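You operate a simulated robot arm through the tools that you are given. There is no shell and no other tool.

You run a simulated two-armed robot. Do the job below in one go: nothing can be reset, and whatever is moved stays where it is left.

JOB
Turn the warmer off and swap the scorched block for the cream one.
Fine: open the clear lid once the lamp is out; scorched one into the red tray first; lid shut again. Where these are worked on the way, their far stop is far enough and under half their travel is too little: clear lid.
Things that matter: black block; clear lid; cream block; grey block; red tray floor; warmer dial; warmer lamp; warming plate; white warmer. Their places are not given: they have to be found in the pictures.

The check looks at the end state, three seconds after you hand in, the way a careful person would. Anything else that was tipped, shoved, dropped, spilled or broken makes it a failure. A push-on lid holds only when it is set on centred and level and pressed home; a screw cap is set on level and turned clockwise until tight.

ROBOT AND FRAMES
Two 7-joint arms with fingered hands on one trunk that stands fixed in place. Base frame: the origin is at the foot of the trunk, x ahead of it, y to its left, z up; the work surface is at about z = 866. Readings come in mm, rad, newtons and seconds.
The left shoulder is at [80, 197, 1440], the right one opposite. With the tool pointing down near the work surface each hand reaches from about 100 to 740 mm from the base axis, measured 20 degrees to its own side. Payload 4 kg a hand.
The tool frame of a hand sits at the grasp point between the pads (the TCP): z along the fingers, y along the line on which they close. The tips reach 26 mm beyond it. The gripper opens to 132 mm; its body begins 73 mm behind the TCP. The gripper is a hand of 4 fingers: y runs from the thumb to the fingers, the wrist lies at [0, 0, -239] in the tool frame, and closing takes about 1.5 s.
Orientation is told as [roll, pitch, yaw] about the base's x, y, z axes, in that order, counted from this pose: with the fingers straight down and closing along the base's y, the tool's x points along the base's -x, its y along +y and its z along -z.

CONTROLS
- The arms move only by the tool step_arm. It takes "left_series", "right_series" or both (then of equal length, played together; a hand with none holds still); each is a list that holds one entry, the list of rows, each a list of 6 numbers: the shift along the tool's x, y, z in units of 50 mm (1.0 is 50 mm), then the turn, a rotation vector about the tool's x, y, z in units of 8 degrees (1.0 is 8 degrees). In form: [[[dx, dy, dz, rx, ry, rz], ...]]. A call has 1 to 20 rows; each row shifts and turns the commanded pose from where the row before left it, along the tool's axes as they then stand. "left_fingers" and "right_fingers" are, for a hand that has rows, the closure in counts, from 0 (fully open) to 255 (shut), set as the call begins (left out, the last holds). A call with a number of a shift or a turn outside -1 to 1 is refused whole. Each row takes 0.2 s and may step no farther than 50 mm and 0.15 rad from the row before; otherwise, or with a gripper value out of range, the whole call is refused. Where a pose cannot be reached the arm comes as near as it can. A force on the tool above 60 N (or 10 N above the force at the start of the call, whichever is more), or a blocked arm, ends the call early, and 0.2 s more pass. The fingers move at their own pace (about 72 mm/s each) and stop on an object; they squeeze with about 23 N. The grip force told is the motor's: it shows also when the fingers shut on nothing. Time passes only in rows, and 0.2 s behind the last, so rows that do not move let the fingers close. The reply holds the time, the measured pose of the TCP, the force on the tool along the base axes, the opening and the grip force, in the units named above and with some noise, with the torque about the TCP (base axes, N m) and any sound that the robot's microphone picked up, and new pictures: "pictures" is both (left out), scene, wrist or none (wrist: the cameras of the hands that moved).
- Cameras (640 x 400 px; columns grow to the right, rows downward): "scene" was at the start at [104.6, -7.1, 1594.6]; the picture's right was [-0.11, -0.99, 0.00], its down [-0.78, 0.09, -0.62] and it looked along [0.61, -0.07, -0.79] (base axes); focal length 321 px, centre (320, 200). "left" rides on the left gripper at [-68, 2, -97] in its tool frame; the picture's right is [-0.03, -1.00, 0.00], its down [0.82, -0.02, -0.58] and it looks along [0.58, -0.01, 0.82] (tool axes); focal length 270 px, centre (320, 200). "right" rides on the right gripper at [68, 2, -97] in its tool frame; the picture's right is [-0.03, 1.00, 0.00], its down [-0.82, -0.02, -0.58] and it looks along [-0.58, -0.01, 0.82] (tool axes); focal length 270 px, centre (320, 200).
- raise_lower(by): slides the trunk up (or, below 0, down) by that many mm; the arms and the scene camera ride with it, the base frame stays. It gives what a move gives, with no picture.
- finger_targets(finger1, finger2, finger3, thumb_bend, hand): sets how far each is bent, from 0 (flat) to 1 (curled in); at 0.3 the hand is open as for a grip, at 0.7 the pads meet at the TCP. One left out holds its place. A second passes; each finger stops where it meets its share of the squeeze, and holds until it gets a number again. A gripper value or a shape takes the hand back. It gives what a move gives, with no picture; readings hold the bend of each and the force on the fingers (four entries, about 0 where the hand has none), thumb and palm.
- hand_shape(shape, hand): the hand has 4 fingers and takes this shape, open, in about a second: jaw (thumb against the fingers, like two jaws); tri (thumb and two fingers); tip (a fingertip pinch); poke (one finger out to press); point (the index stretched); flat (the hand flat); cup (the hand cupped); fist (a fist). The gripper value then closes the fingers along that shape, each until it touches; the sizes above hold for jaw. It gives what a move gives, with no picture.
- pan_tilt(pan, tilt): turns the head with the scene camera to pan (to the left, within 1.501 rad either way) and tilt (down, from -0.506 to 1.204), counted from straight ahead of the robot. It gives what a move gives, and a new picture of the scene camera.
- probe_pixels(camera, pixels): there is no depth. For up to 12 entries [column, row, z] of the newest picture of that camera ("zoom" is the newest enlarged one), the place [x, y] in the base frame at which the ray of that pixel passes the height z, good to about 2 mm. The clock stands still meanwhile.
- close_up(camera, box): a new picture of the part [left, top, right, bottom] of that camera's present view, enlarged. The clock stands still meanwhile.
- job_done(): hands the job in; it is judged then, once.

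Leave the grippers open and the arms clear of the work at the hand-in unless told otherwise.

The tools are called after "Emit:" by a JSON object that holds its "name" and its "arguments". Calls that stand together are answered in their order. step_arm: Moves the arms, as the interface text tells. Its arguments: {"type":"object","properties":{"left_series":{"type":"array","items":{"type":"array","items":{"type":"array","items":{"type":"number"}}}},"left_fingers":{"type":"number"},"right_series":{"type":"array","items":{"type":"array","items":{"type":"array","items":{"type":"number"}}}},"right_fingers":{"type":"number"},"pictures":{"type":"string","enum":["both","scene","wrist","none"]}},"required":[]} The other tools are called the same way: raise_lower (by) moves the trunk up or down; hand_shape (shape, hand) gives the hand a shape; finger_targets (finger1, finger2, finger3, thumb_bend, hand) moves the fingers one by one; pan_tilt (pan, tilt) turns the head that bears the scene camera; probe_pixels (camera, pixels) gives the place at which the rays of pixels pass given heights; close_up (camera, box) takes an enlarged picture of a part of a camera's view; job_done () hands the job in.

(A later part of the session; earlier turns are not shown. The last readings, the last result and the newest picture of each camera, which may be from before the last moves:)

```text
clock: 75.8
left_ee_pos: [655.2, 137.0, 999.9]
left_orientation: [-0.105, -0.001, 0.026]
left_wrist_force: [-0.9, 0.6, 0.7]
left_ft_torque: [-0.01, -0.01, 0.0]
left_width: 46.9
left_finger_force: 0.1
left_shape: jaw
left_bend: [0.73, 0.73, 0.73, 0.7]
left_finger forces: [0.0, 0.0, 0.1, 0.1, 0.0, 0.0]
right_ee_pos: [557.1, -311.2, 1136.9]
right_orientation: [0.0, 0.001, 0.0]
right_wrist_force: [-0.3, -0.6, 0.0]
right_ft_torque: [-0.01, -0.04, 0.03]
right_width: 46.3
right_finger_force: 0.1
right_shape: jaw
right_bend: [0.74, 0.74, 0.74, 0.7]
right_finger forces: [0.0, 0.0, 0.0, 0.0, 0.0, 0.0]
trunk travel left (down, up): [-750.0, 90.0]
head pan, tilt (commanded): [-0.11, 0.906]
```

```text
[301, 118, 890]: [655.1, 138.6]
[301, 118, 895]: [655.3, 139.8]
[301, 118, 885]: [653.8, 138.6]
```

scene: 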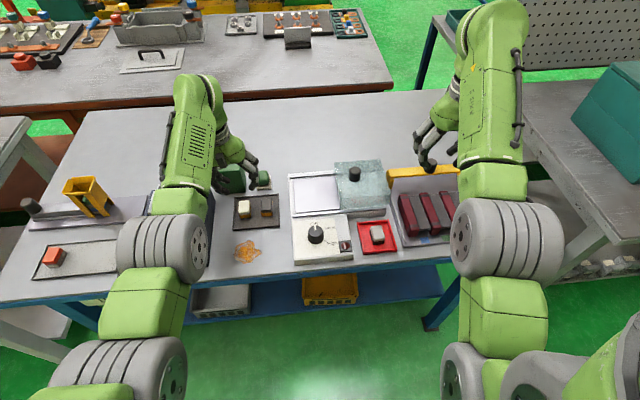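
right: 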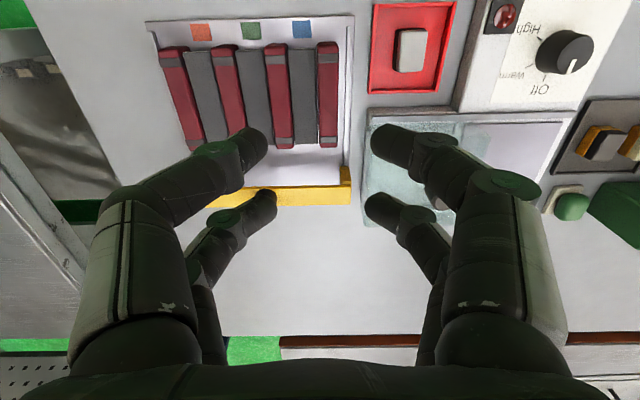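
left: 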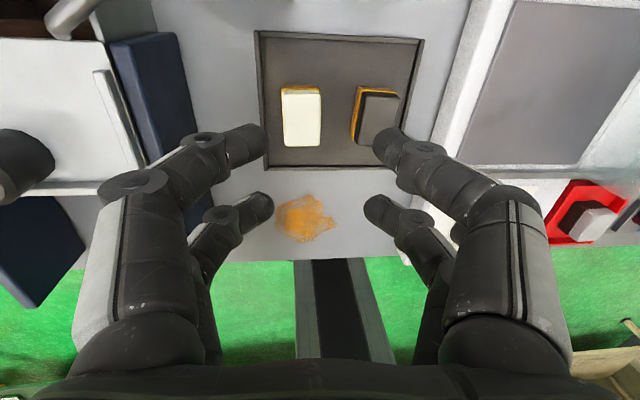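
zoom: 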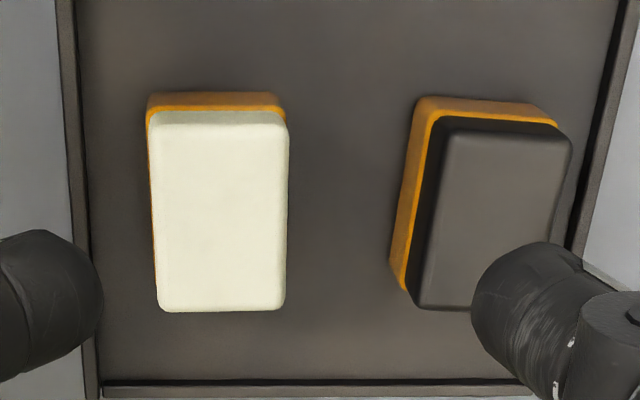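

The block centre is (655,138.6), and its edges are parallel to the hand. I'll go straight down 70 mm with a +2.9 mm y trim and look.

Emit:
{"name": "step_arm", "arguments": {"left_series": [[[0, 0.068, 0.464, 0, 0, 0], [0, 0.068, 0.464, 0, 0, 0], [0, 0.068, 0.464, 0, 0, 0], [0, 0, 0, 0, 0, 0]]], "pictures": "wrist"}}

Emit:
{"name": "close_up", "arguments": {"camera": "left", "box": [220, 60, 420, 220]}}

```text
clock: 76.8
left_ee_pos: [653.1, 140.9, 930.2]
left_orientation: [-0.105, 0.0, 0.027]
left_wrist_force: [0.5, 0.5, -0.9]
left_ft_torque: [0.01, -0.02, 0.02]
left_width: 46.8
left_finger_force: 0.0
left_shape: jaw
left_bend: [0.73, 0.73, 0.73, 0.7]
left_finger forces: [0.0, 0.0, 0.0, 0.1, 0.0, 0.0]
right_ee_pos: [557.4, -309.8, 1137.2]
right_orientation: [0.0, 0.0, 0.001]
right_wrist_force: [0.1, -0.4, -0.5]
right_ft_torque: [-0.03, -0.04, -0.01]
right_width: 46.2
right_finger_force: 0.0
right_shape: jaw
right_bend: [0.74, 0.74, 0.74, 0.7]
right_finger forces: [0.1, 0.1, 0.1, 0.0, 0.0, 0.1]
trunk travel left (down, up): [-750.0, 90.0]
head pan, tilt (commanded): [-0.11, 0.906]
```

left: 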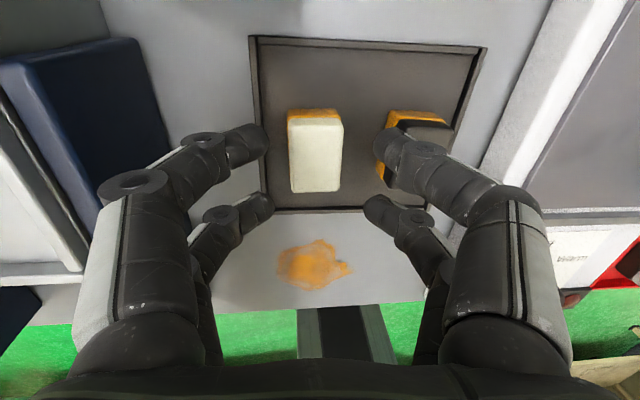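

```text
2.50 times, centred on (320, 140) of left
```

zoom: 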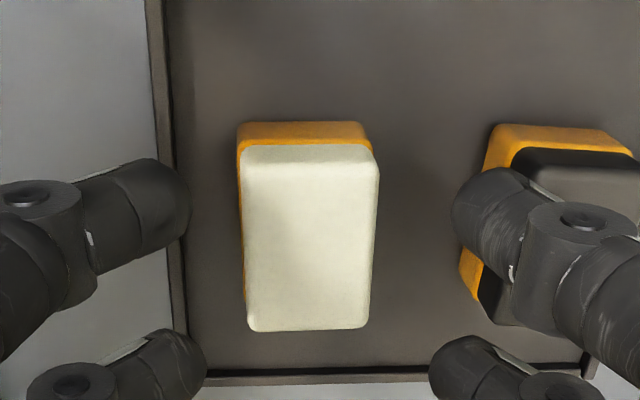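

Alignment is good; the block is 2 mm further out in x. I'll descend 30 mm to z≈900 in three rows with that trim.

Emit:
{"name": "step_arm", "arguments": {"left_series": [[[-0.04, 0.021, 0.2, 0, 0, 0], [0, 0.021, 0.2, 0, 0, 0], [0, 0.021, 0.19, 0, 0, 0], [0, 0, 0, 0, 0, 0]]], "pictures": "wrist"}}

Emit:
{"name": "close_up", "arguments": {"camera": "left", "box": [220, 80, 420, 240]}}

```text
clock: 77.8
left_ee_pos: [654.2, 143.4, 901.6]
left_orientation: [-0.106, 0.0, 0.028]
left_wrist_force: [-0.1, 0.6, 1.9]
left_ft_torque: [0.07, 0.01, 0.01]
left_width: 46.7
left_finger_force: 0.0
left_shape: jaw
left_bend: [0.74, 0.74, 0.74, 0.7]
left_finger forces: [1.0, 1.1, 0.1, 0.0, 0.1, 0.1]
right_ee_pos: [557.8, -309.7, 1137.1]
right_orientation: [0.0, 0.0, 0.001]
right_wrist_force: [-0.3, 0.3, 0.3]
right_ft_torque: [0.0, 0.04, 0.06]
right_width: 46.6
right_finger_force: 0.1
right_shape: jaw
right_bend: [0.74, 0.74, 0.74, 0.7]
right_finger forces: [0.0, 0.1, 0.0, 0.0, 0.0, 0.1]
trunk travel left (down, up): [-750.0, 90.0]
head pan, tilt (commanded): [-0.11, 0.906]
```

left: 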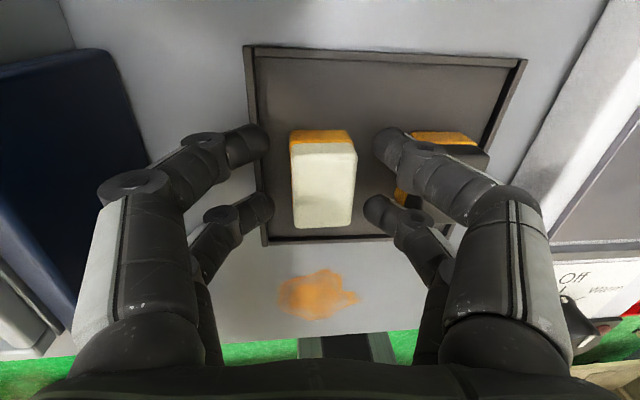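

```text
2.50 times, centred on (320, 160) of left
```

zoom: 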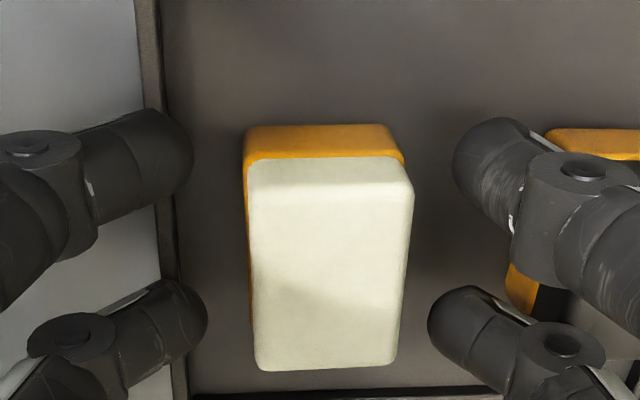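

The +y tips feel about 1 N from the tray rim. I'll raise 2.5 mm and shift -1 mm in y, then close on the cream block.

Emit:
{"name": "step_arm", "arguments": {"left_series": [[[0, -0.024, -0.05, 0, 0, 0], [0, 0, 0, 0, 0, 0]]], "pictures": "none"}}

Emit:
{"name": "step_arm", "arguments": {"left_series": [[[0, 0, 0, 0, 0, 0], [0, 0, 0, 0, 0, 0], [0, 0, 0, 0, 0, 0], [0, 0, 0, 0, 0, 0], [0, 0, 0, 0, 0, 0]]], "left_fingers": 255, "pictures": "wrist"}}

```text
clock: 78.4
left_ee_pos: [653.6, 141.9, 901.9]
left_orientation: [-0.106, 0.002, 0.026]
left_wrist_force: [-0.5, -0.1, 0.8]
left_ft_torque: [0.0, -0.01, -0.02]
left_width: 46.9
left_finger_force: 0.1
left_shape: jaw
left_bend: [0.74, 0.74, 0.74, 0.7]
left_finger forces: [0.1, 0.1, 0.1, 0.0, 0.0, 0.0]
right_ee_pos: [556.4, -309.4, 1137.9]
right_orientation: [0.001, 0.0, 0.0]
right_wrist_force: [-0.6, -0.1, 0.3]
right_ft_torque: [0.0, 0.02, 0.01]
right_width: 46.2
right_finger_force: 0.0
right_shape: jaw
right_bend: [0.74, 0.74, 0.74, 0.7]
right_finger forces: [0.0, 0.0, 0.0, 0.0, 0.0, 0.0]
trunk travel left (down, up): [-750.0, 90.0]
head pan, tilt (commanded): [-0.11, 0.906]
```

```text
clock: 79.6
left_ee_pos: [655.8, 141.9, 901.9]
left_orientation: [-0.104, 0.002, 0.026]
left_wrist_force: [0.1, 0.8, -0.6]
left_ft_torque: [0.01, 0.01, 0.0]
left_width: 24.5
left_finger_force: 23.1
left_shape: jaw
left_bend: [0.73, 0.73, 0.73, 0.7]
left_finger forces: [20.7, 20.6, 20.6, 0.0, 20.7, 0.1]
right_ee_pos: [557.3, -310.3, 1136.2]
right_orientation: [-0.001, 0.0, -0.001]
right_wrist_force: [-0.3, 0.0, -0.9]
right_ft_torque: [0.01, 0.04, -0.03]
right_width: 46.4
right_finger_force: 0.0
right_shape: jaw
right_bend: [0.74, 0.74, 0.74, 0.7]
right_finger forces: [0.0, 0.0, 0.1, 0.0, 0.0, 0.0]
trunk travel left (down, up): [-750.0, 90.0]
head pan, tilt (commanded): [-0.11, 0.906]
```

left: 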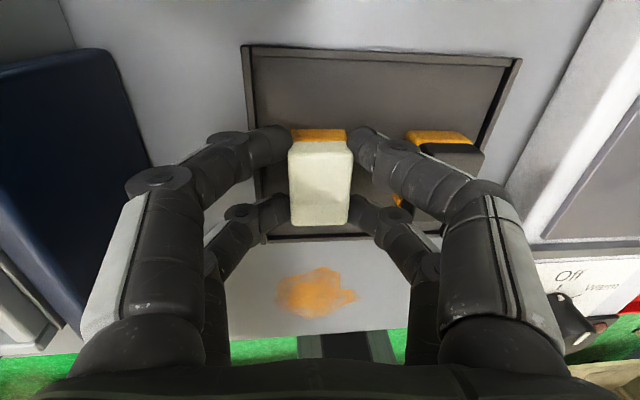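

The cream block is held with an even 20.6 N on all fingers. I'll lift straight up 110 mm.

Emit:
{"name": "step_arm", "arguments": {"left_series": [[[0, -0.021, -0.199, 0, 0, 0], [0, -0.042, -0.398, 0, 0, 0], [0, -0.042, -0.398, 0, 0, 0], [0, -0.042, -0.398, 0, 0, 0], [0, -0.042, -0.398, 0, 0, 0], [0, -0.042, -0.398, 0, 0, 0], [0, 0, 0, 0, 0, 0]]], "pictures": "both"}}

```text
clock: 81.2
left_ee_pos: [655.0, 142.9, 1016.4]
left_orientation: [-0.104, 0.002, 0.026]
left_wrist_force: [0.4, 0.7, -0.6]
left_ft_torque: [0.0, 0.01, -0.01]
left_width: 24.3
left_finger_force: 23.2
left_shape: jaw
left_bend: [0.73, 0.73, 0.73, 0.7]
left_finger forces: [20.6, 20.6, 20.5, 0.0, 20.9, 0.0]
right_ee_pos: [558.2, -309.7, 1135.7]
right_orientation: [0.0, 0.0, 0.0]
right_wrist_force: [0.4, 1.0, 1.0]
right_ft_torque: [-0.02, -0.06, -0.01]
right_width: 46.5
right_finger_force: 0.0
right_shape: jaw
right_bend: [0.74, 0.74, 0.74, 0.7]
right_finger forces: [0.1, 0.2, 0.0, 0.0, 0.0, 0.0]
trunk travel left (down, up): [-750.0, 90.0]
head pan, tilt (commanded): [-0.11, 0.906]
```

scene: 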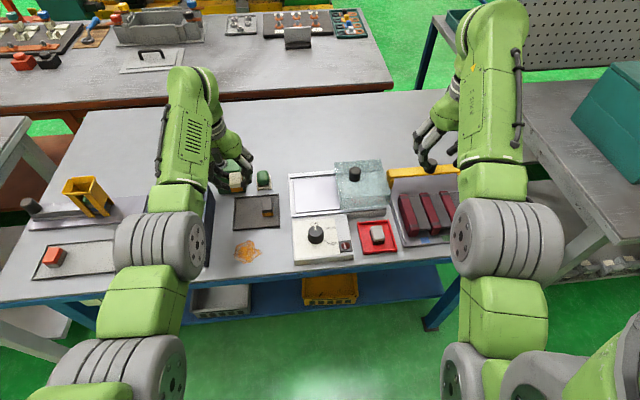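
left: 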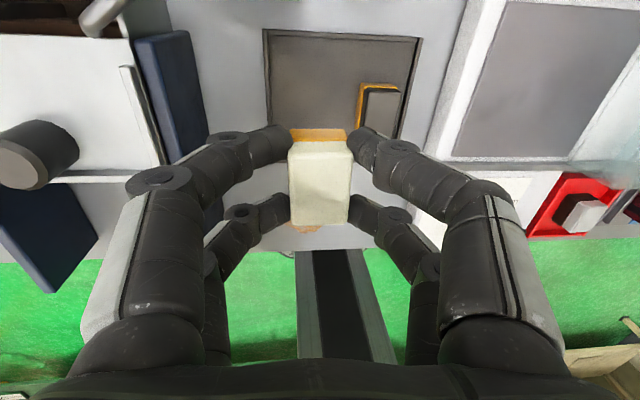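

The block lifted cleanly. I'll carry it at this height to above the warming plate, to about (677,-53).

Emit:
{"name": "step_arm", "arguments": {"left_series": [[[-0.042, -0.487, 0.051, 0, 0, 0], [-0.042, -0.487, 0.051, 0, 0, 0], [-0.042, -0.487, 0.051, 0, 0, 0], [-0.042, -0.487, 0.051, 0, 0, 0], [-0.042, -0.487, 0.051, 0, 0, 0], [-0.042, -0.487, 0.051, 0, 0, 0], [-0.042, -0.487, 0.051, 0, 0, 0], [-0.042, -0.487, 0.051, 0, 0, 0], [0, 0, 0, 0, 0, 0]]], "pictures": "both"}}

```text
clock: 83.2
left_ee_pos: [677.7, -54.4, 1012.4]
left_orientation: [-0.105, 0.002, 0.025]
left_wrist_force: [0.1, 0.4, -0.5]
left_ft_torque: [0.0, 0.0, 0.0]
left_width: 24.0
left_finger_force: 23.1
left_shape: jaw
left_bend: [0.73, 0.73, 0.73, 0.7]
left_finger forces: [20.7, 20.6, 20.5, 0.0, 20.8, 0.0]
right_ee_pos: [557.9, -309.6, 1136.9]
right_orientation: [0.001, 0.0, -0.002]
right_wrist_force: [-0.3, 0.8, -0.8]
right_ft_torque: [0.0, -0.01, 0.01]
right_width: 46.4
right_finger_force: 0.1
right_shape: jaw
right_bend: [0.74, 0.74, 0.74, 0.7]
right_finger forces: [0.1, 0.0, 0.0, 0.0, 0.1, 0.0]
trunk travel left (down, up): [-750.0, 90.0]
head pan, tilt (commanded): [-0.11, 0.906]
```

scene: 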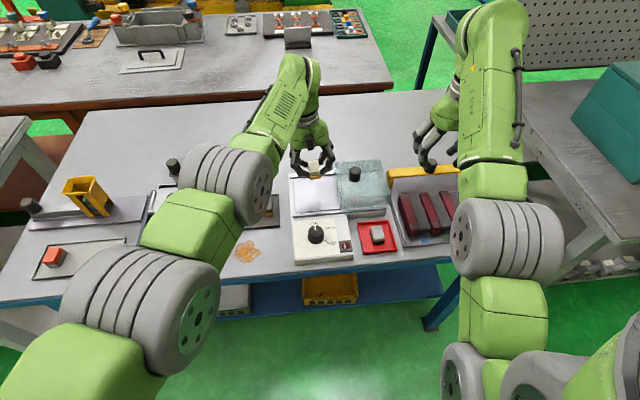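
left: 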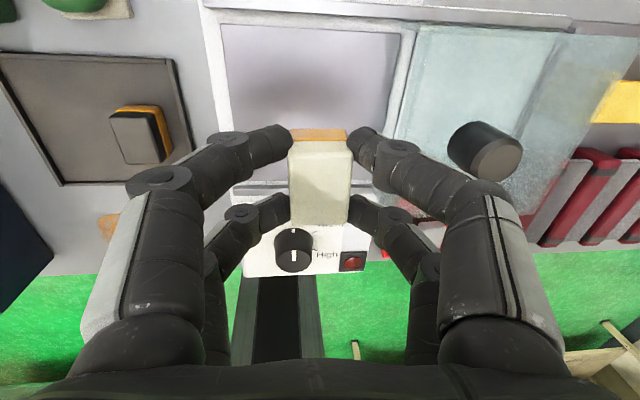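

The block is over the plate. I'll go straight down 65 mm to z≈947 and check the gap to the lid.

Emit:
{"name": "step_arm", "arguments": {"left_series": [[[0, 0.034, 0.323, 0, 0, 0], [0, 0.034, 0.323, 0, 0, 0], [0, 0.034, 0.323, 0, 0, 0], [0, 0.034, 0.323, 0, 0, 0], [0, 0, 0, 0, 0, 0]]], "pictures": "both"}}

Emit:
{"name": "close_up", "arguments": {"camera": "scene", "box": [270, 130, 400, 220]}}

```text
clock: 84.4
left_ee_pos: [668.5, -52.8, 951.3]
left_orientation: [-0.104, -0.001, 0.028]
left_wrist_force: [0.3, -0.4, -1.1]
left_ft_torque: [0.02, 0.0, -0.01]
left_width: 24.1
left_finger_force: 22.9
left_shape: jaw
left_bend: [0.73, 0.73, 0.73, 0.7]
left_finger forces: [20.6, 20.7, 20.5, 0.1, 20.8, 0.0]
left hand out of reach, approached as far as the arm can: row 2
right_ee_pos: [556.8, -309.9, 1136.3]
right_orientation: [0.0, 0.0, 0.0]
right_wrist_force: [0.7, 0.4, -0.3]
right_ft_torque: [0.03, 0.01, 0.0]
right_width: 46.4
right_finger_force: 0.0
right_shape: jaw
right_bend: [0.74, 0.74, 0.74, 0.7]
right_finger forces: [0.0, 0.0, 0.1, 0.0, 0.0, 0.1]
trunk travel left (down, up): [-750.0, 90.0]
head pan, tilt (commanded): [-0.11, 0.906]
```

scene: 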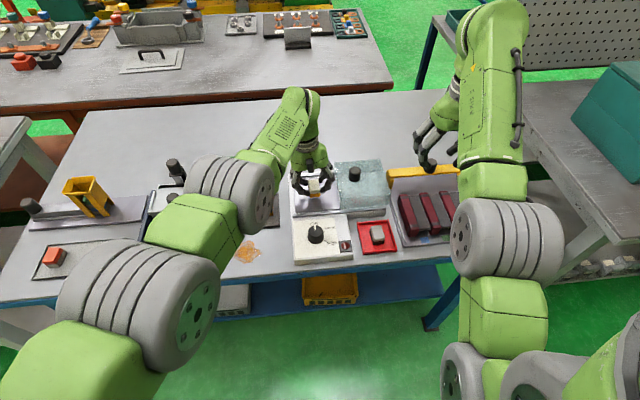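
left: 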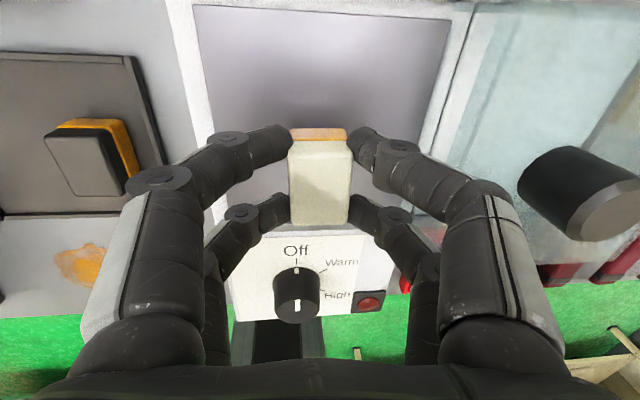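

```text
4.44 times, centred on (335, 175) of scene
```

zoom: 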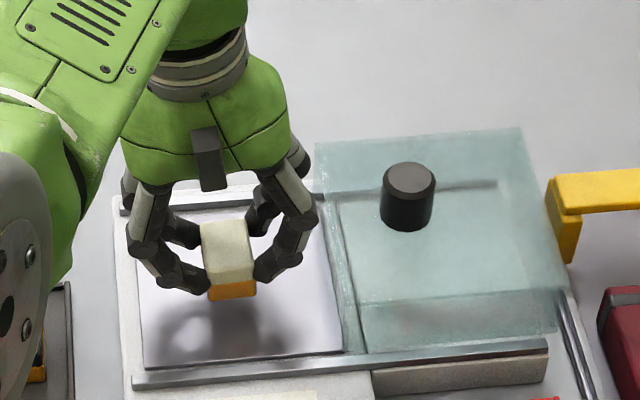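

The left arm ran short of reach here (x slipped to 668). The scene close-up shows a clear gap to the lid. I'll go back up 60 mm with x restored, then lower the trunk 60 mm so the arm can reach the plate centre.

Emit:
{"name": "step_arm", "arguments": {"left_series": [[[0, -0.032, -0.303, 0, 0, 0], [-0.045, -0.032, -0.303, 0, 0, 0], [-0.045, -0.032, -0.303, 0, 0, 0], [-0.09, -0.032, -0.303, 0, 0, 0], [0, 0, 0, 0, 0, 0]]], "pictures": "none"}}

Emit:
{"name": "raise_lower", "arguments": {"by": -50}}

```text
clock: 85.6
left_ee_pos: [680.4, -49.6, 1011.3]
left_orientation: [-0.103, 0.001, 0.028]
left_wrist_force: [0.0, -0.9, -0.5]
left_ft_torque: [0.02, 0.02, 0.03]
left_width: 23.9
left_finger_force: 23.5
left_shape: jaw
left_bend: [0.73, 0.73, 0.73, 0.7]
left_finger forces: [20.7, 20.7, 20.5, 0.0, 20.9, 0.0]
right_ee_pos: [556.2, -310.0, 1136.7]
right_orientation: [0.001, 0.0, -0.001]
right_wrist_force: [1.5, 0.3, 0.2]
right_ft_torque: [0.0, -0.02, 0.01]
right_width: 46.3
right_finger_force: 0.1
right_shape: jaw
right_bend: [0.74, 0.74, 0.74, 0.7]
right_finger forces: [0.0, 0.0, 0.1, 0.0, 0.0, 0.0]
trunk travel left (down, up): [-750.0, 90.0]
head pan, tilt (commanded): [-0.11, 0.906]
```

```text
clock: 86.5
left_ee_pos: [678.5, -50.3, 962.3]
left_orientation: [-0.105, 0.001, 0.026]
left_wrist_force: [0.0, 1.1, -0.9]
left_ft_torque: [-0.01, 0.02, 0.0]
left_width: 24.1
left_finger_force: 23.0
left_shape: jaw
left_bend: [0.73, 0.73, 0.73, 0.7]
left_finger forces: [20.7, 20.8, 20.6, 0.1, 20.9, 0.1]
right_ee_pos: [557.2, -309.1, 1087.2]
right_orientation: [0.001, 0.001, 0.001]
right_wrist_force: [-0.2, 0.1, 0.5]
right_ft_torque: [-0.02, 0.02, -0.01]
right_width: 46.2
right_finger_force: 0.0
right_shape: jaw
right_bend: [0.74, 0.74, 0.74, 0.7]
right_finger forces: [0.0, 0.0, 0.1, 0.0, 0.0, 0.0]
trunk travel left (down, up): [-700.0, 140.0]
head pan, tilt (commanded): [-0.11, 0.906]
```

The hand is at (678.5,-50.3,962) after the trunk drop. I'll lower the trunk 15 mm more and take a look.

Emit:
{"name": "raise_lower", "arguments": {"by": -15}}

Emit:
{"name": "close_up", "arguments": {"camera": "scene", "box": [270, 130, 400, 220]}}

Emit:
{"name": "close_up", "arguments": {"camera": "left", "box": [180, 0, 500, 260]}}

```text
clock: 87.2
left_ee_pos: [679.4, -49.0, 946.0]
left_orientation: [-0.104, 0.002, 0.027]
left_wrist_force: [-0.3, 0.1, 0.3]
left_ft_torque: [-0.01, 0.05, -0.01]
left_width: 24.1
left_finger_force: 23.2
left_shape: jaw
left_bend: [0.73, 0.73, 0.73, 0.7]
left_finger forces: [20.6, 20.7, 20.5, 0.0, 20.9, 0.1]
right_ee_pos: [558.9, -309.6, 1071.6]
right_orientation: [-0.001, 0.0, 0.0]
right_wrist_force: [0.6, 0.6, 0.1]
right_ft_torque: [0.02, -0.01, -0.02]
right_width: 46.3
right_finger_force: 0.1
right_shape: jaw
right_bend: [0.74, 0.74, 0.74, 0.7]
right_finger forces: [0.0, 0.0, 0.0, 0.1, 0.0, 0.0]
trunk travel left (down, up): [-685.0, 155.0]
head pan, tilt (commanded): [-0.11, 0.906]
```

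```text
4.44 times, centred on (335, 175) of scene
```

zoom: 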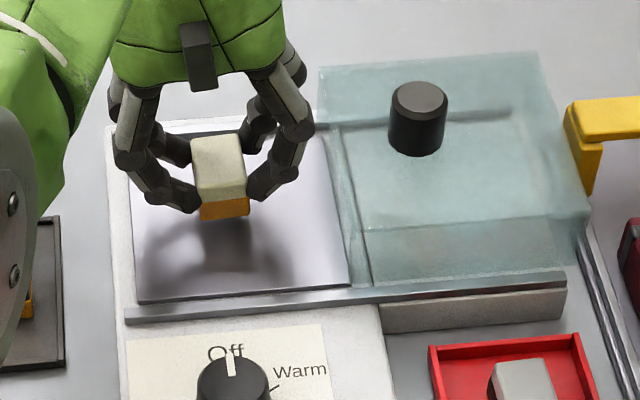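

```text
1.54 times, centred on (340, 130) of left
```

zoom: 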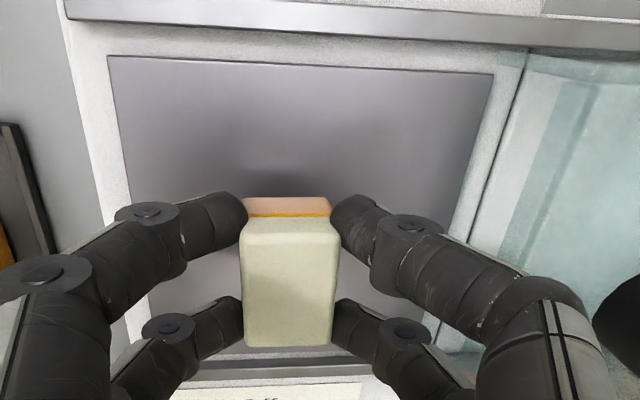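

There is a clear gap to the lid in both views. I'll descend 12 mm with a -4 mm y trim, then feel for contact in small steps.

Emit:
{"name": "step_arm", "arguments": {"left_series": [[[0, -0.028, 0.124, 0, 0, 0], [0, -0.028, 0.124, 0, 0, 0], [0, 0, 0, 0, 0, 0], [0, 0, 0, 0, 0, 0]]], "pictures": "none"}}

```text
clock: 88.2
left_ee_pos: [678.1, -54.9, 935.5]
left_orientation: [-0.106, 0.0, 0.028]
left_wrist_force: [-0.4, 0.5, -0.6]
left_ft_torque: [0.0, -0.03, -0.02]
left_width: 24.3
left_finger_force: 23.2
left_shape: jaw
left_bend: [0.73, 0.73, 0.73, 0.7]
left_finger forces: [20.6, 20.7, 20.4, 0.0, 20.8, 0.0]
right_ee_pos: [557.3, -308.8, 1070.7]
right_orientation: [0.001, 0.001, 0.001]
right_wrist_force: [1.6, -0.1, 0.5]
right_ft_torque: [0.02, 0.01, -0.02]
right_width: 46.5
right_finger_force: 0.0
right_shape: jaw
right_bend: [0.74, 0.74, 0.74, 0.7]
right_finger forces: [0.1, 0.0, 0.1, 0.0, 0.0, 0.0]
trunk travel left (down, up): [-685.0, 155.0]
head pan, tilt (commanded): [-0.11, 0.906]
```

No contact yet at z=935.5. I'll go down 4 mm more in 2 mm rows.

Emit:
{"name": "step_arm", "arguments": {"left_series": [[[0, 0.004, 0.04, 0, 0, 0], [0, 0.004, 0.04, 0, 0, 0], [0, 0, 0, 0, 0, 0], [0, 0, 0, 0, 0, 0]]], "pictures": "none"}}

```text
clock: 89.2
left_ee_pos: [677.8, -52.8, 931.4]
left_orientation: [-0.105, 0.0, 0.029]
left_wrist_force: [-0.7, 0.4, -0.8]
left_ft_torque: [0.0, 0.0, 0.02]
left_width: 23.9
left_finger_force: 23.3
left_shape: jaw
left_bend: [0.73, 0.73, 0.73, 0.7]
left_finger forces: [20.5, 20.7, 20.6, 0.1, 20.7, 0.0]
right_ee_pos: [556.4, -309.0, 1071.6]
right_orientation: [0.001, 0.001, 0.0]
right_wrist_force: [-0.7, 0.6, -0.2]
right_ft_torque: [-0.03, 0.01, 0.0]
right_width: 46.6
right_finger_force: 0.1
right_shape: jaw
right_bend: [0.74, 0.74, 0.74, 0.7]
right_finger forces: [0.0, 0.0, 0.0, 0.0, 0.0, 0.0]
trunk travel left (down, up): [-685.0, 155.0]
head pan, tilt (commanded): [-0.11, 0.906]
```

Still free at z=931.4. I'll go down 3 mm more.

Emit:
{"name": "step_arm", "arguments": {"left_series": [[[0, 0.003, 0.03, 0, 0, 0], [0, 0.003, 0.03, 0, 0, 0], [0, 0, 0, 0, 0, 0], [0, 0, 0, 0, 0, 0]]], "pictures": "wrist"}}

Emit:
{"name": "close_up", "arguments": {"camera": "scene", "box": [290, 140, 370, 200]}}

```text
clock: 90.2
left_ee_pos: [676.6, -54.8, 930.3]
left_orientation: [-0.107, -0.002, 0.026]
left_wrist_force: [4.6, -0.7, 12.2]
left_ft_torque: [0.17, -0.11, -0.05]
left_width: 24.6
left_finger_force: 23.1
left_shape: jaw
left_bend: [0.74, 0.74, 0.73, 0.7]
left_finger forces: [22.8, 23.2, 22.9, 0.0, 23.8, 0.0]
right_ee_pos: [556.7, -309.0, 1072.0]
right_orientation: [0.0, 0.0, 0.001]
right_wrist_force: [-0.5, -0.6, -0.2]
right_ft_torque: [0.02, 0.03, -0.03]
right_width: 46.4
right_finger_force: 0.1
right_shape: jaw
right_bend: [0.74, 0.74, 0.74, 0.7]
right_finger forces: [0.0, 0.0, 0.1, 0.0, 0.0, 0.0]
trunk travel left (down, up): [-685.0, 155.0]
head pan, tilt (commanded): [-0.11, 0.906]
```

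left: 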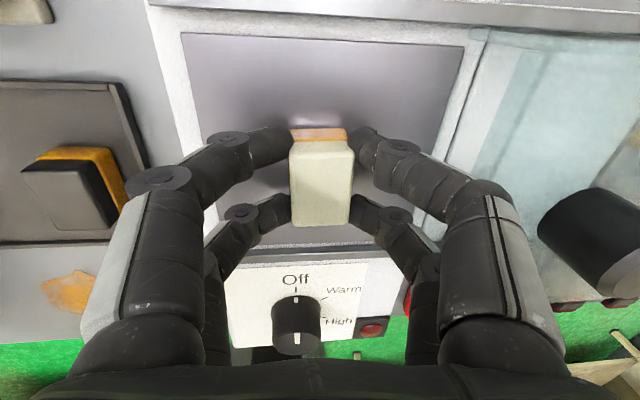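

```text
6.67 times, centred on (330, 170) of scene
```

zoom: 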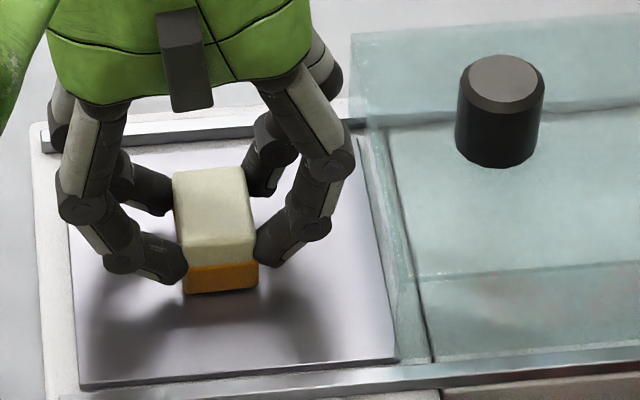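

Contact at 12 N: the cream block is on the plate. I'll ease up 1.5 mm and open the fingers to about 47 mm.

Emit:
{"name": "step_arm", "arguments": {"left_series": [[[0, -0.003, -0.03, 0, 0, 0], [0, 0, 0, 0, 0, 0]]], "pictures": "none"}}

Emit:
{"name": "step_arm", "arguments": {"left_series": [[[0, 0, 0, 0, 0, 0], [0, 0, 0, 0, 0, 0], [0, 0, 0, 0, 0, 0], [0, 0, 0, 0, 0, 0]]], "left_fingers": 165, "pictures": "wrist"}}

Emit:
{"name": "close_up", "arguments": {"camera": "scene", "box": [290, 140, 370, 200]}}

```text
clock: 90.8
left_ee_pos: [677.5, -53.6, 930.9]
left_orientation: [-0.107, -0.004, 0.029]
left_wrist_force: [4.2, -1.6, 12.9]
left_ft_torque: [0.12, -0.03, -0.03]
left_width: 24.8
left_finger_force: 22.8
left_shape: jaw
left_bend: [0.74, 0.74, 0.73, 0.7]
left_finger forces: [22.8, 23.3, 23.0, 0.0, 24.0, 0.1]
right_ee_pos: [556.5, -308.8, 1071.9]
right_orientation: [-0.001, -0.003, 0.0]
right_wrist_force: [0.4, -0.2, 0.0]
right_ft_torque: [0.04, -0.04, 0.0]
right_width: 46.1
right_finger_force: 0.0
right_shape: jaw
right_bend: [0.74, 0.74, 0.74, 0.7]
right_finger forces: [0.0, 0.0, 0.1, 0.0, 0.0, 0.1]
trunk travel left (down, up): [-685.0, 155.0]
head pan, tilt (commanded): [-0.11, 0.906]
```

```text
clock: 91.8
left_ee_pos: [678.5, -54.9, 928.8]
left_orientation: [-0.106, -0.002, 0.028]
left_wrist_force: [-0.4, -0.1, -0.1]
left_ft_torque: [-0.03, 0.0, -0.02]
left_width: 46.0
left_finger_force: 0.0
left_shape: jaw
left_bend: [0.74, 0.74, 0.74, 0.7]
left_finger forces: [0.0, 0.0, 0.0, 0.0, 0.0, 0.1]
right_ee_pos: [557.0, -309.4, 1071.5]
right_orientation: [0.0, -0.001, 0.001]
right_wrist_force: [0.5, 0.1, 0.5]
right_ft_torque: [0.01, -0.01, -0.03]
right_width: 46.3
right_finger_force: 0.0
right_shape: jaw
right_bend: [0.74, 0.74, 0.74, 0.7]
right_finger forces: [0.0, 0.0, 0.1, 0.0, 0.0, 0.1]
trunk travel left (down, up): [-685.0, 155.0]
head pan, tilt (commanded): [-0.11, 0.906]
```

left: 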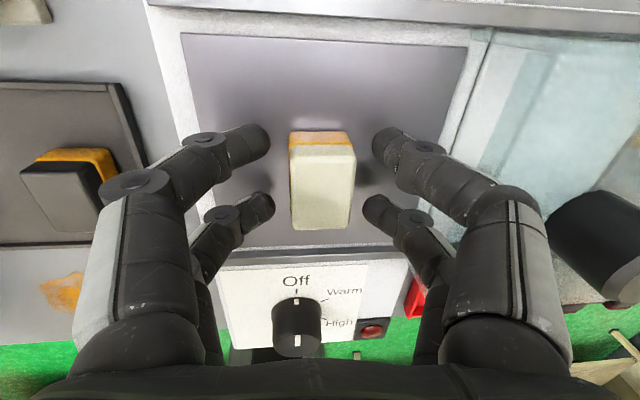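

```text
6.67 times, centred on (330, 170) of scene
```

zoom: 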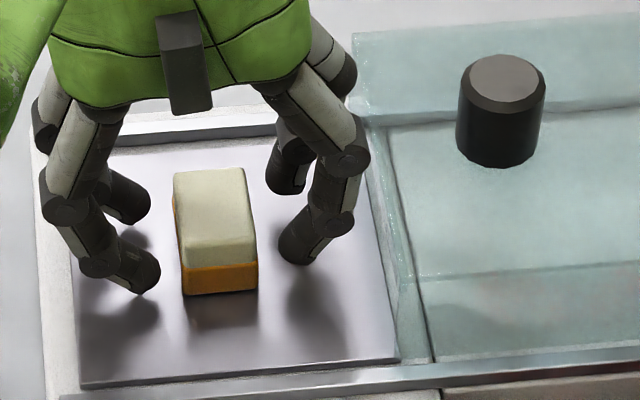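

The cream block stands on the plate, and the fingers are clear of it and of the lid. I'll raise the left hand straight up 110 mm, level it, and bring it back to its start area.

Emit:
{"name": "step_arm", "arguments": {"left_series": [[[0, -0.023, -0.2188, 0, 0, 0], [0, -0.046, -0.4376, 0, 0, 0], [0, -0.046, -0.4376, 0, 0, 0], [0, -0.046, -0.4376, 0, 0, 0], [0, -0.046, -0.4376, 0, 0, 0], [0, -0.023, -0.2188, 0, 0, 0], [0, 0, 0, -0.75, 0, 0.19], [0.2, 0.65, 0, 0, 0, 0], [0.2, 0.65, 0, 0, 0, 0], [0.2, 0.65, 0, 0, 0, 0], [0.2, 0.65, 0, 0, 0, 0], [0.2, 0.65, 0, 0, 0, 0], [0.2, 0.65, 0, 0, 0, 0], [0.2, 0.65, 0, 0, 0, 0], [0.2, 0.65, 0, 0, 0, 0], [0, 0, 0, 0, 0, 0]]], "pictures": "both"}}

Emit:
{"name": "close_up", "arguments": {"camera": "scene", "box": [270, 130, 400, 220]}}

```text
clock: 95.2
left_ee_pos: [593.9, 204.1, 1035.2]
left_orientation: [0.0, 0.002, 0.001]
left_wrist_force: [-0.4, -0.2, 0.5]
left_ft_torque: [0.04, -0.03, 0.01]
left_width: 46.1
left_finger_force: 0.1
left_shape: jaw
left_bend: [0.74, 0.74, 0.74, 0.7]
left_finger forces: [0.0, 0.1, 0.1, 0.0, 0.1, 0.0]
left hand out of reach, approached as far as the arm can: row 7
right_ee_pos: [557.8, -310.1, 1071.8]
right_orientation: [-0.001, 0.002, -0.001]
right_wrist_force: [-0.6, 0.5, -0.4]
right_ft_torque: [-0.02, -0.02, 0.01]
right_width: 46.3
right_finger_force: 0.0
right_shape: jaw
right_bend: [0.74, 0.74, 0.74, 0.7]
right_finger forces: [0.0, 0.0, 0.0, 0.0, 0.0, 0.1]
trunk travel left (down, up): [-685.0, 155.0]
head pan, tilt (commanded): [-0.11, 0.906]
```

scene: 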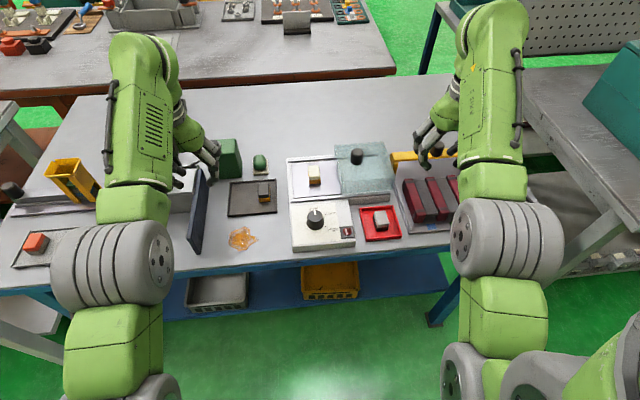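
left: 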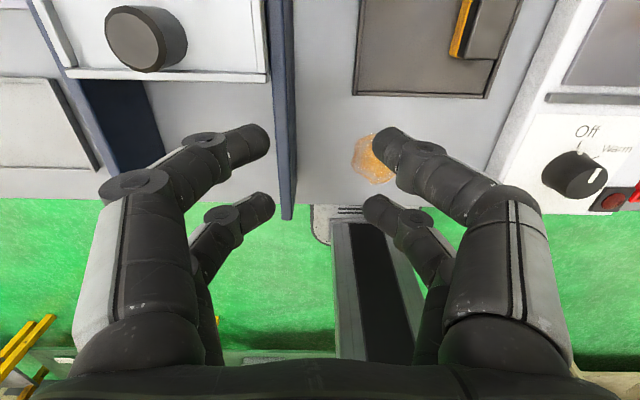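

```text
4.44 times, centred on (335, 175) of scene
```

zoom: 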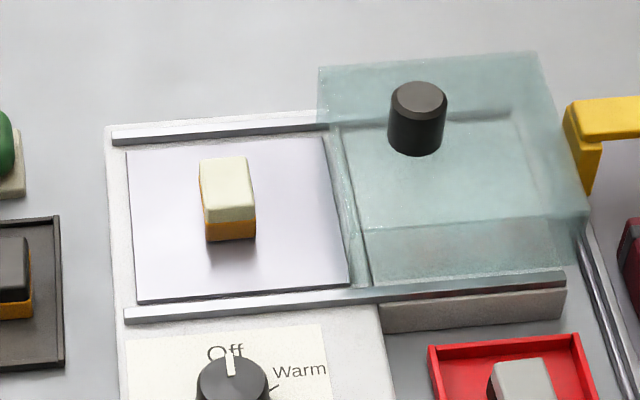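

The cream block sits near the middle of the plate, and the left hand is clear. Now I'll close the lid with the right hand. First I'll probe the knob top in the scene (357,151), and then move the right hand above it.

Emit:
{"name": "probe_pixels", "arguments": {"camera": "scene", "pixels": [[357.3, 150.7, 975], [357.3, 150.7, 980], [357.3, 150.7, 985]]}}

Emit:
{"name": "step_arm", "arguments": {"right_series": [[[-0.384, 0.48, 0, 0, 0, 0], [-0.384, 0.48, 0, 0, 0, 0], [-0.384, 0.48, 0, 0, 0, 0], [-0.384, 0.48, 0, 0, 0, 0], [-0.384, 0.48, 0, 0, 0, 0], [-0.384, 0.48, 0, 0, 0, 0], [0, 0, 0.42, 0, 0, 0], [0, 0, 0.42, 0, 0, 0], [0, 0, 0, 0, 0, 0]]], "right_fingers": 140, "pictures": "both"}}

```text
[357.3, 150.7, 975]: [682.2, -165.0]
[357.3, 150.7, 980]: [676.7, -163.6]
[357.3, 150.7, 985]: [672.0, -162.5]
```

```text
clock: 97.2
left_ee_pos: [592.6, 204.7, 1037.5]
left_orientation: [-0.001, 0.001, 0.001]
left_wrist_force: [0.4, 1.1, 0.5]
left_ft_torque: [-0.03, 0.0, -0.02]
left_width: 46.1
left_finger_force: 0.0
left_shape: jaw
left_bend: [0.74, 0.74, 0.74, 0.7]
left_finger forces: [0.1, 0.0, 0.0, 0.0, 0.1, 0.0]
right_ee_pos: [674.9, -165.3, 1030.4]
right_orientation: [-0.001, -0.002, -0.001]
right_wrist_force: [0.1, -0.5, -0.7]
right_ft_torque: [0.04, -0.02, 0.01]
right_width: 59.2
right_finger_force: 0.1
right_shape: jaw
right_bend: [0.73, 0.73, 0.73, 0.7]
right_finger forces: [0.0, 0.0, 0.1, 0.0, 0.0, 0.1]
trunk travel left (down, up): [-685.0, 155.0]
head pan, tilt (commanded): [-0.11, 0.906]
```

scene: 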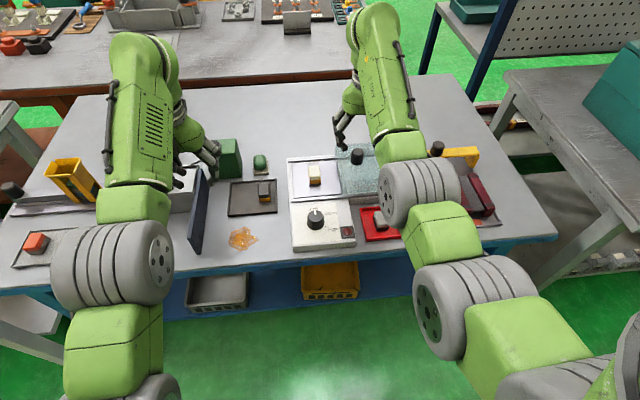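
right: 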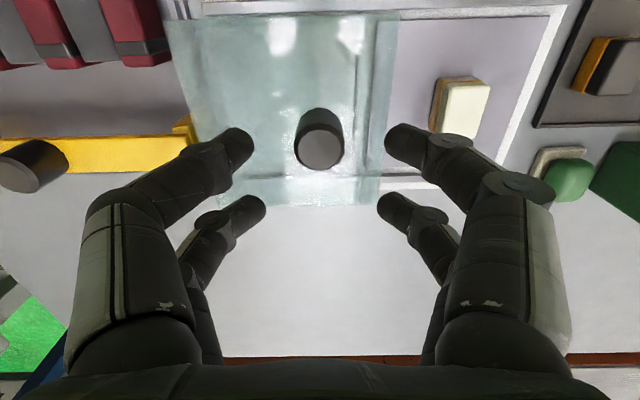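

The knob is right under the grasp point at (319,152). I'll go down 47 mm to z≈983 and close around it.

Emit:
{"name": "step_arm", "arguments": {"right_series": [[[0, 0, 0.32, 0, 0, 0], [0, 0, 0.32, 0, 0, 0], [0, 0, 0.3, 0, 0, 0], [0, 0, 0, 0, 0, 0]]], "pictures": "wrist"}}

Emit:
{"name": "step_arm", "arguments": {"right_series": [[[0, 0, 0, 0, 0, 0], [0, 0, 0, 0, 0, 0], [0, 0, 0, 0, 0, 0], [0, 0, 0, 0, 0, 0], [0, 0, 0, 0, 0, 0]]], "right_fingers": 255, "pictures": "wrist"}}

```text
clock: 98.2
left_ee_pos: [593.5, 205.8, 1035.6]
left_orientation: [0.0, 0.001, -0.001]
left_wrist_force: [-1.1, -0.3, -0.4]
left_ft_torque: [0.03, -0.02, 0.01]
left_width: 46.5
left_finger_force: 0.1
left_shape: jaw
left_bend: [0.74, 0.74, 0.74, 0.7]
left_finger forces: [0.0, 0.1, 0.1, 0.0, 0.0, 0.0]
right_ee_pos: [673.1, -165.5, 982.3]
right_orientation: [0.0, -0.001, 0.001]
right_wrist_force: [-0.5, 0.9, -0.8]
right_ft_torque: [0.0, 0.02, -0.01]
right_width: 59.1
right_finger_force: 0.0
right_shape: jaw
right_bend: [0.73, 0.73, 0.73, 0.7]
right_finger forces: [0.0, 0.0, 0.0, 0.0, 0.0, 0.1]
trunk travel left (down, up): [-685.0, 155.0]
head pan, tilt (commanded): [-0.11, 0.906]
```

right: 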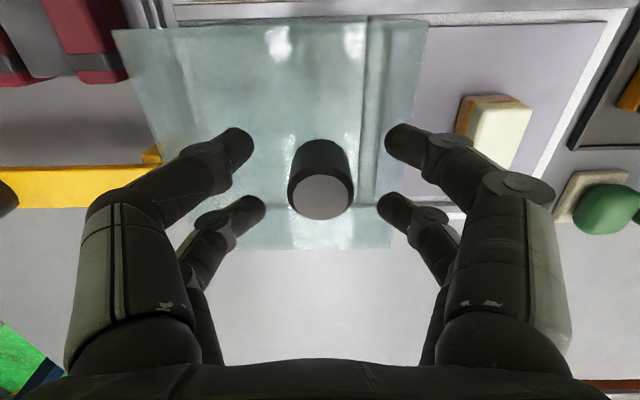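

```text
clock: 99.3
left_ee_pos: [594.1, 204.4, 1036.3]
left_orientation: [0.0, 0.0, 0.001]
left_wrist_force: [1.0, -0.2, -0.5]
left_ft_torque: [0.0, -0.01, 0.0]
left_width: 46.3
left_finger_force: 0.2
left_shape: jaw
left_bend: [0.74, 0.74, 0.74, 0.7]
left_finger forces: [0.0, 0.1, 0.1, 0.1, 0.1, 0.0]
right_ee_pos: [674.5, -166.1, 982.0]
right_orientation: [0.001, 0.001, 0.002]
right_wrist_force: [2.8, 1.8, -3.4]
right_ft_torque: [0.01, -0.03, 0.0]
right_width: 1.5
right_finger_force: 23.2
right_shape: jaw
right_bend: [0.7, 0.72, 0.72, 0.7]
right_finger forces: [0.0, 18.2, 18.2, 0.1, 0.0, 0.2]
trunk travel left (down, up): [-685.0, 155.0]
head pan, tilt (commanded): [-0.11, 0.906]
```

right: 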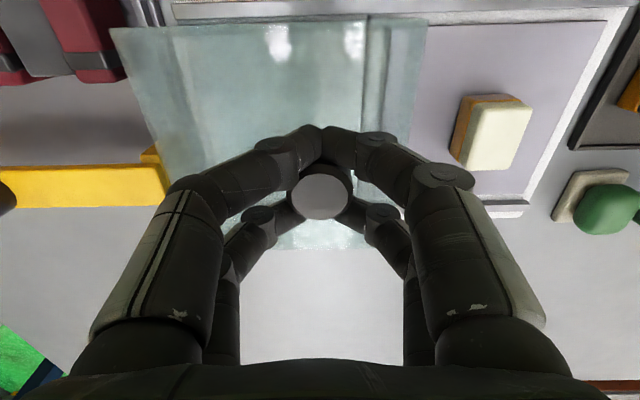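

The knob is caged as before. I'll slide toward +y by 60 mm, then check that the cream block stays still as the lid passes over it.

Emit:
{"name": "step_arm", "arguments": {"right_series": [[[0, 0.2, 0, 0, 0, 0], [0, 0.25, 0, 0, 0, 0], [0, 0.25, 0, 0, 0, 0], [0, 0.25, 0, 0, 0, 0], [0, 0.25, 0, 0, 0, 0]]], "pictures": "both"}}

Emit:
{"name": "close_up", "arguments": {"camera": "scene", "box": [270, 130, 400, 220]}}

```text
clock: 100.5
left_ee_pos: [594.9, 204.2, 1034.5]
left_orientation: [0.001, 0.001, 0.0]
left_wrist_force: [0.1, 0.0, 0.2]
left_ft_torque: [0.01, 0.03, -0.03]
left_width: 46.0
left_finger_force: 0.1
left_shape: jaw
left_bend: [0.74, 0.74, 0.74, 0.7]
left_finger forces: [0.1, 0.0, 0.0, 0.0, 0.1, 0.0]
right_ee_pos: [675.5, -104.3, 982.3]
right_orientation: [-0.003, 0.001, -0.002]
right_wrist_force: [7.0, -1.1, -4.0]
right_ft_torque: [-0.05, -0.12, 0.03]
right_width: 1.4
right_finger_force: 23.0
right_shape: jaw
right_bend: [0.7, 0.72, 0.72, 0.7]
right_finger forces: [0.0, 18.8, 21.0, 0.1, 0.1, 0.1]
trunk travel left (down, up): [-685.0, 155.0]
head pan, tilt (commanded): [-0.11, 0.906]
```

scene: 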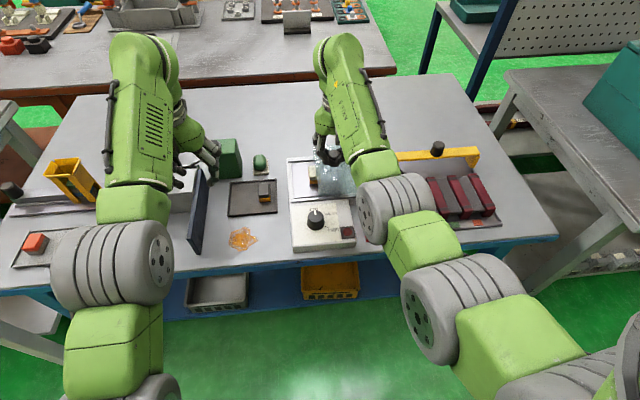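
right: 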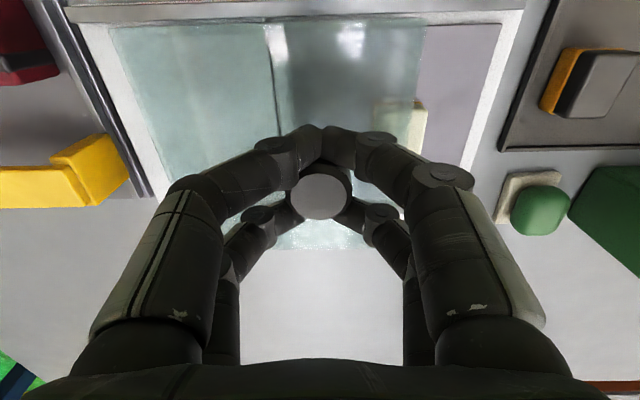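

```text
4.44 times, centred on (335, 175) of scene
```

zoom: 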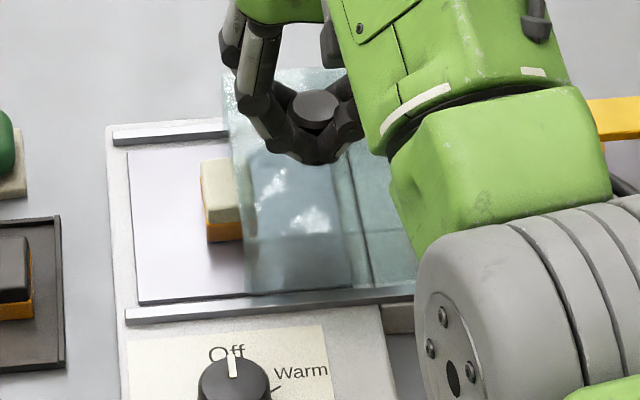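

The lid is passing over and the cream block has not moved (its left edge is still at 200 in the enlargement). I'll continue 55 mm.

Emit:
{"name": "step_arm", "arguments": {"right_series": [[[0, 0.22, 0, 0, 0, 0], [0, 0.22, 0, 0, 0, 0], [0, 0.22, 0, 0, 0, 0], [0, 0.22, 0, 0, 0, 0], [0, 0.22, 0, 0, 0, 0]]], "pictures": "both"}}

Emit:
{"name": "close_up", "arguments": {"camera": "scene", "box": [270, 130, 400, 220]}}

```text
clock: 101.8
left_ee_pos: [596.4, 203.5, 1035.3]
left_orientation: [0.0, 0.003, 0.001]
left_wrist_force: [-0.5, -0.6, 1.3]
left_ft_torque: [-0.04, 0.01, -0.01]
left_width: 46.4
left_finger_force: 0.0
left_shape: jaw
left_bend: [0.74, 0.74, 0.74, 0.7]
left_finger forces: [0.0, 0.0, 0.0, 0.0, 0.0, 0.0]
right_ee_pos: [673.8, -48.2, 981.4]
right_orientation: [-0.001, 0.006, 0.0]
right_wrist_force: [8.0, -0.9, -8.3]
right_ft_torque: [-0.03, -0.09, 0.01]
right_width: 1.0
right_finger_force: 23.1
right_shape: jaw
right_bend: [0.7, 0.72, 0.72, 0.7]
right_finger forces: [0.1, 17.5, 19.9, 0.0, 0.0, 0.0]
trunk travel left (down, up): [-685.0, 155.0]
head pan, tilt (commanded): [-0.11, 0.906]
```

scene: 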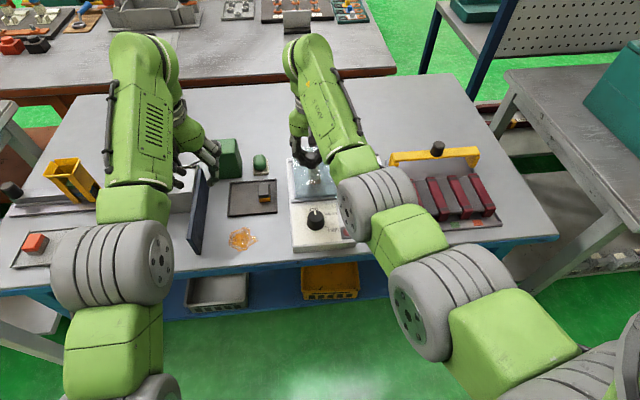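
right: 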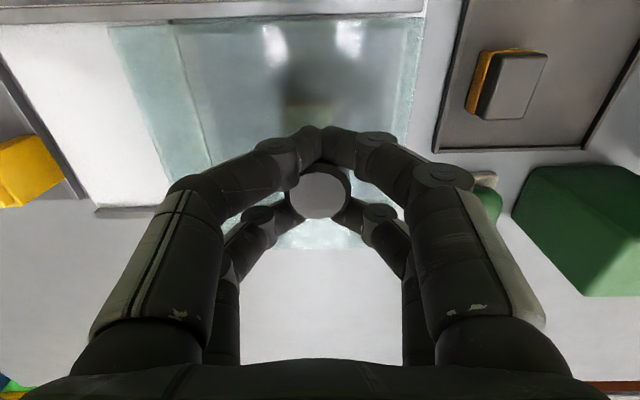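

```text
4.44 times, centred on (335, 175) of scene
```

zoom: 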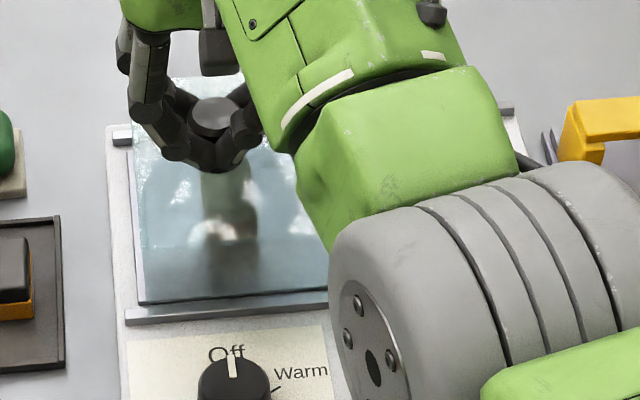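

The knob is at y≈-48 and it started at -39.5. I'll push the remaining distance in small rows until the closed stop is felt.

Emit:
{"name": "step_arm", "arguments": {"right_series": [[[0, 0.1, 0, 0, 0, 0], [0, 0.08, 0, 0, 0, 0], [0, 0.06, 0, 0, 0, 0], [0, 0, 0, 0, 0, 0]]], "pictures": "wrist"}}

```text
clock: 102.8
left_ee_pos: [595.5, 205.0, 1035.9]
left_orientation: [0.0, 0.001, 0.001]
left_wrist_force: [0.3, -0.1, -0.2]
left_ft_torque: [0.0, 0.0, -0.01]
left_width: 46.1
left_finger_force: 0.1
left_shape: jaw
left_bend: [0.74, 0.74, 0.74, 0.7]
left_finger forces: [0.0, 0.0, 0.1, 0.0, 0.0, 0.1]
right_ee_pos: [674.2, -39.4, 982.3]
right_orientation: [-0.001, 0.001, -0.002]
right_wrist_force: [5.7, -2.3, -7.2]
right_ft_torque: [-0.07, -0.04, -0.01]
right_width: 1.2
right_finger_force: 22.8
right_shape: jaw
right_bend: [0.7, 0.72, 0.72, 0.7]
right_finger forces: [0.0, 17.0, 19.5, 0.1, 0.1, 0.1]
trunk travel left (down, up): [-685.0, 155.0]
head pan, tilt (commanded): [-0.11, 0.906]
```

right: 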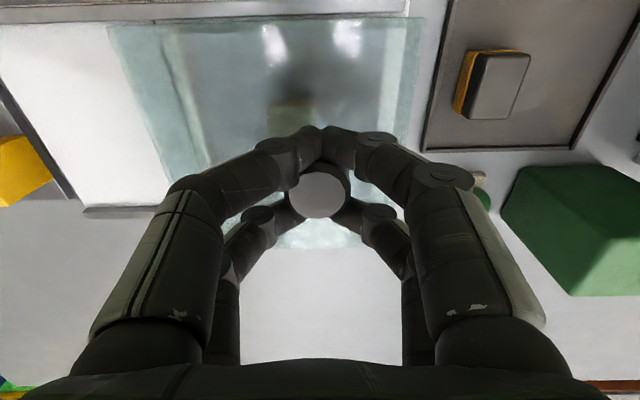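

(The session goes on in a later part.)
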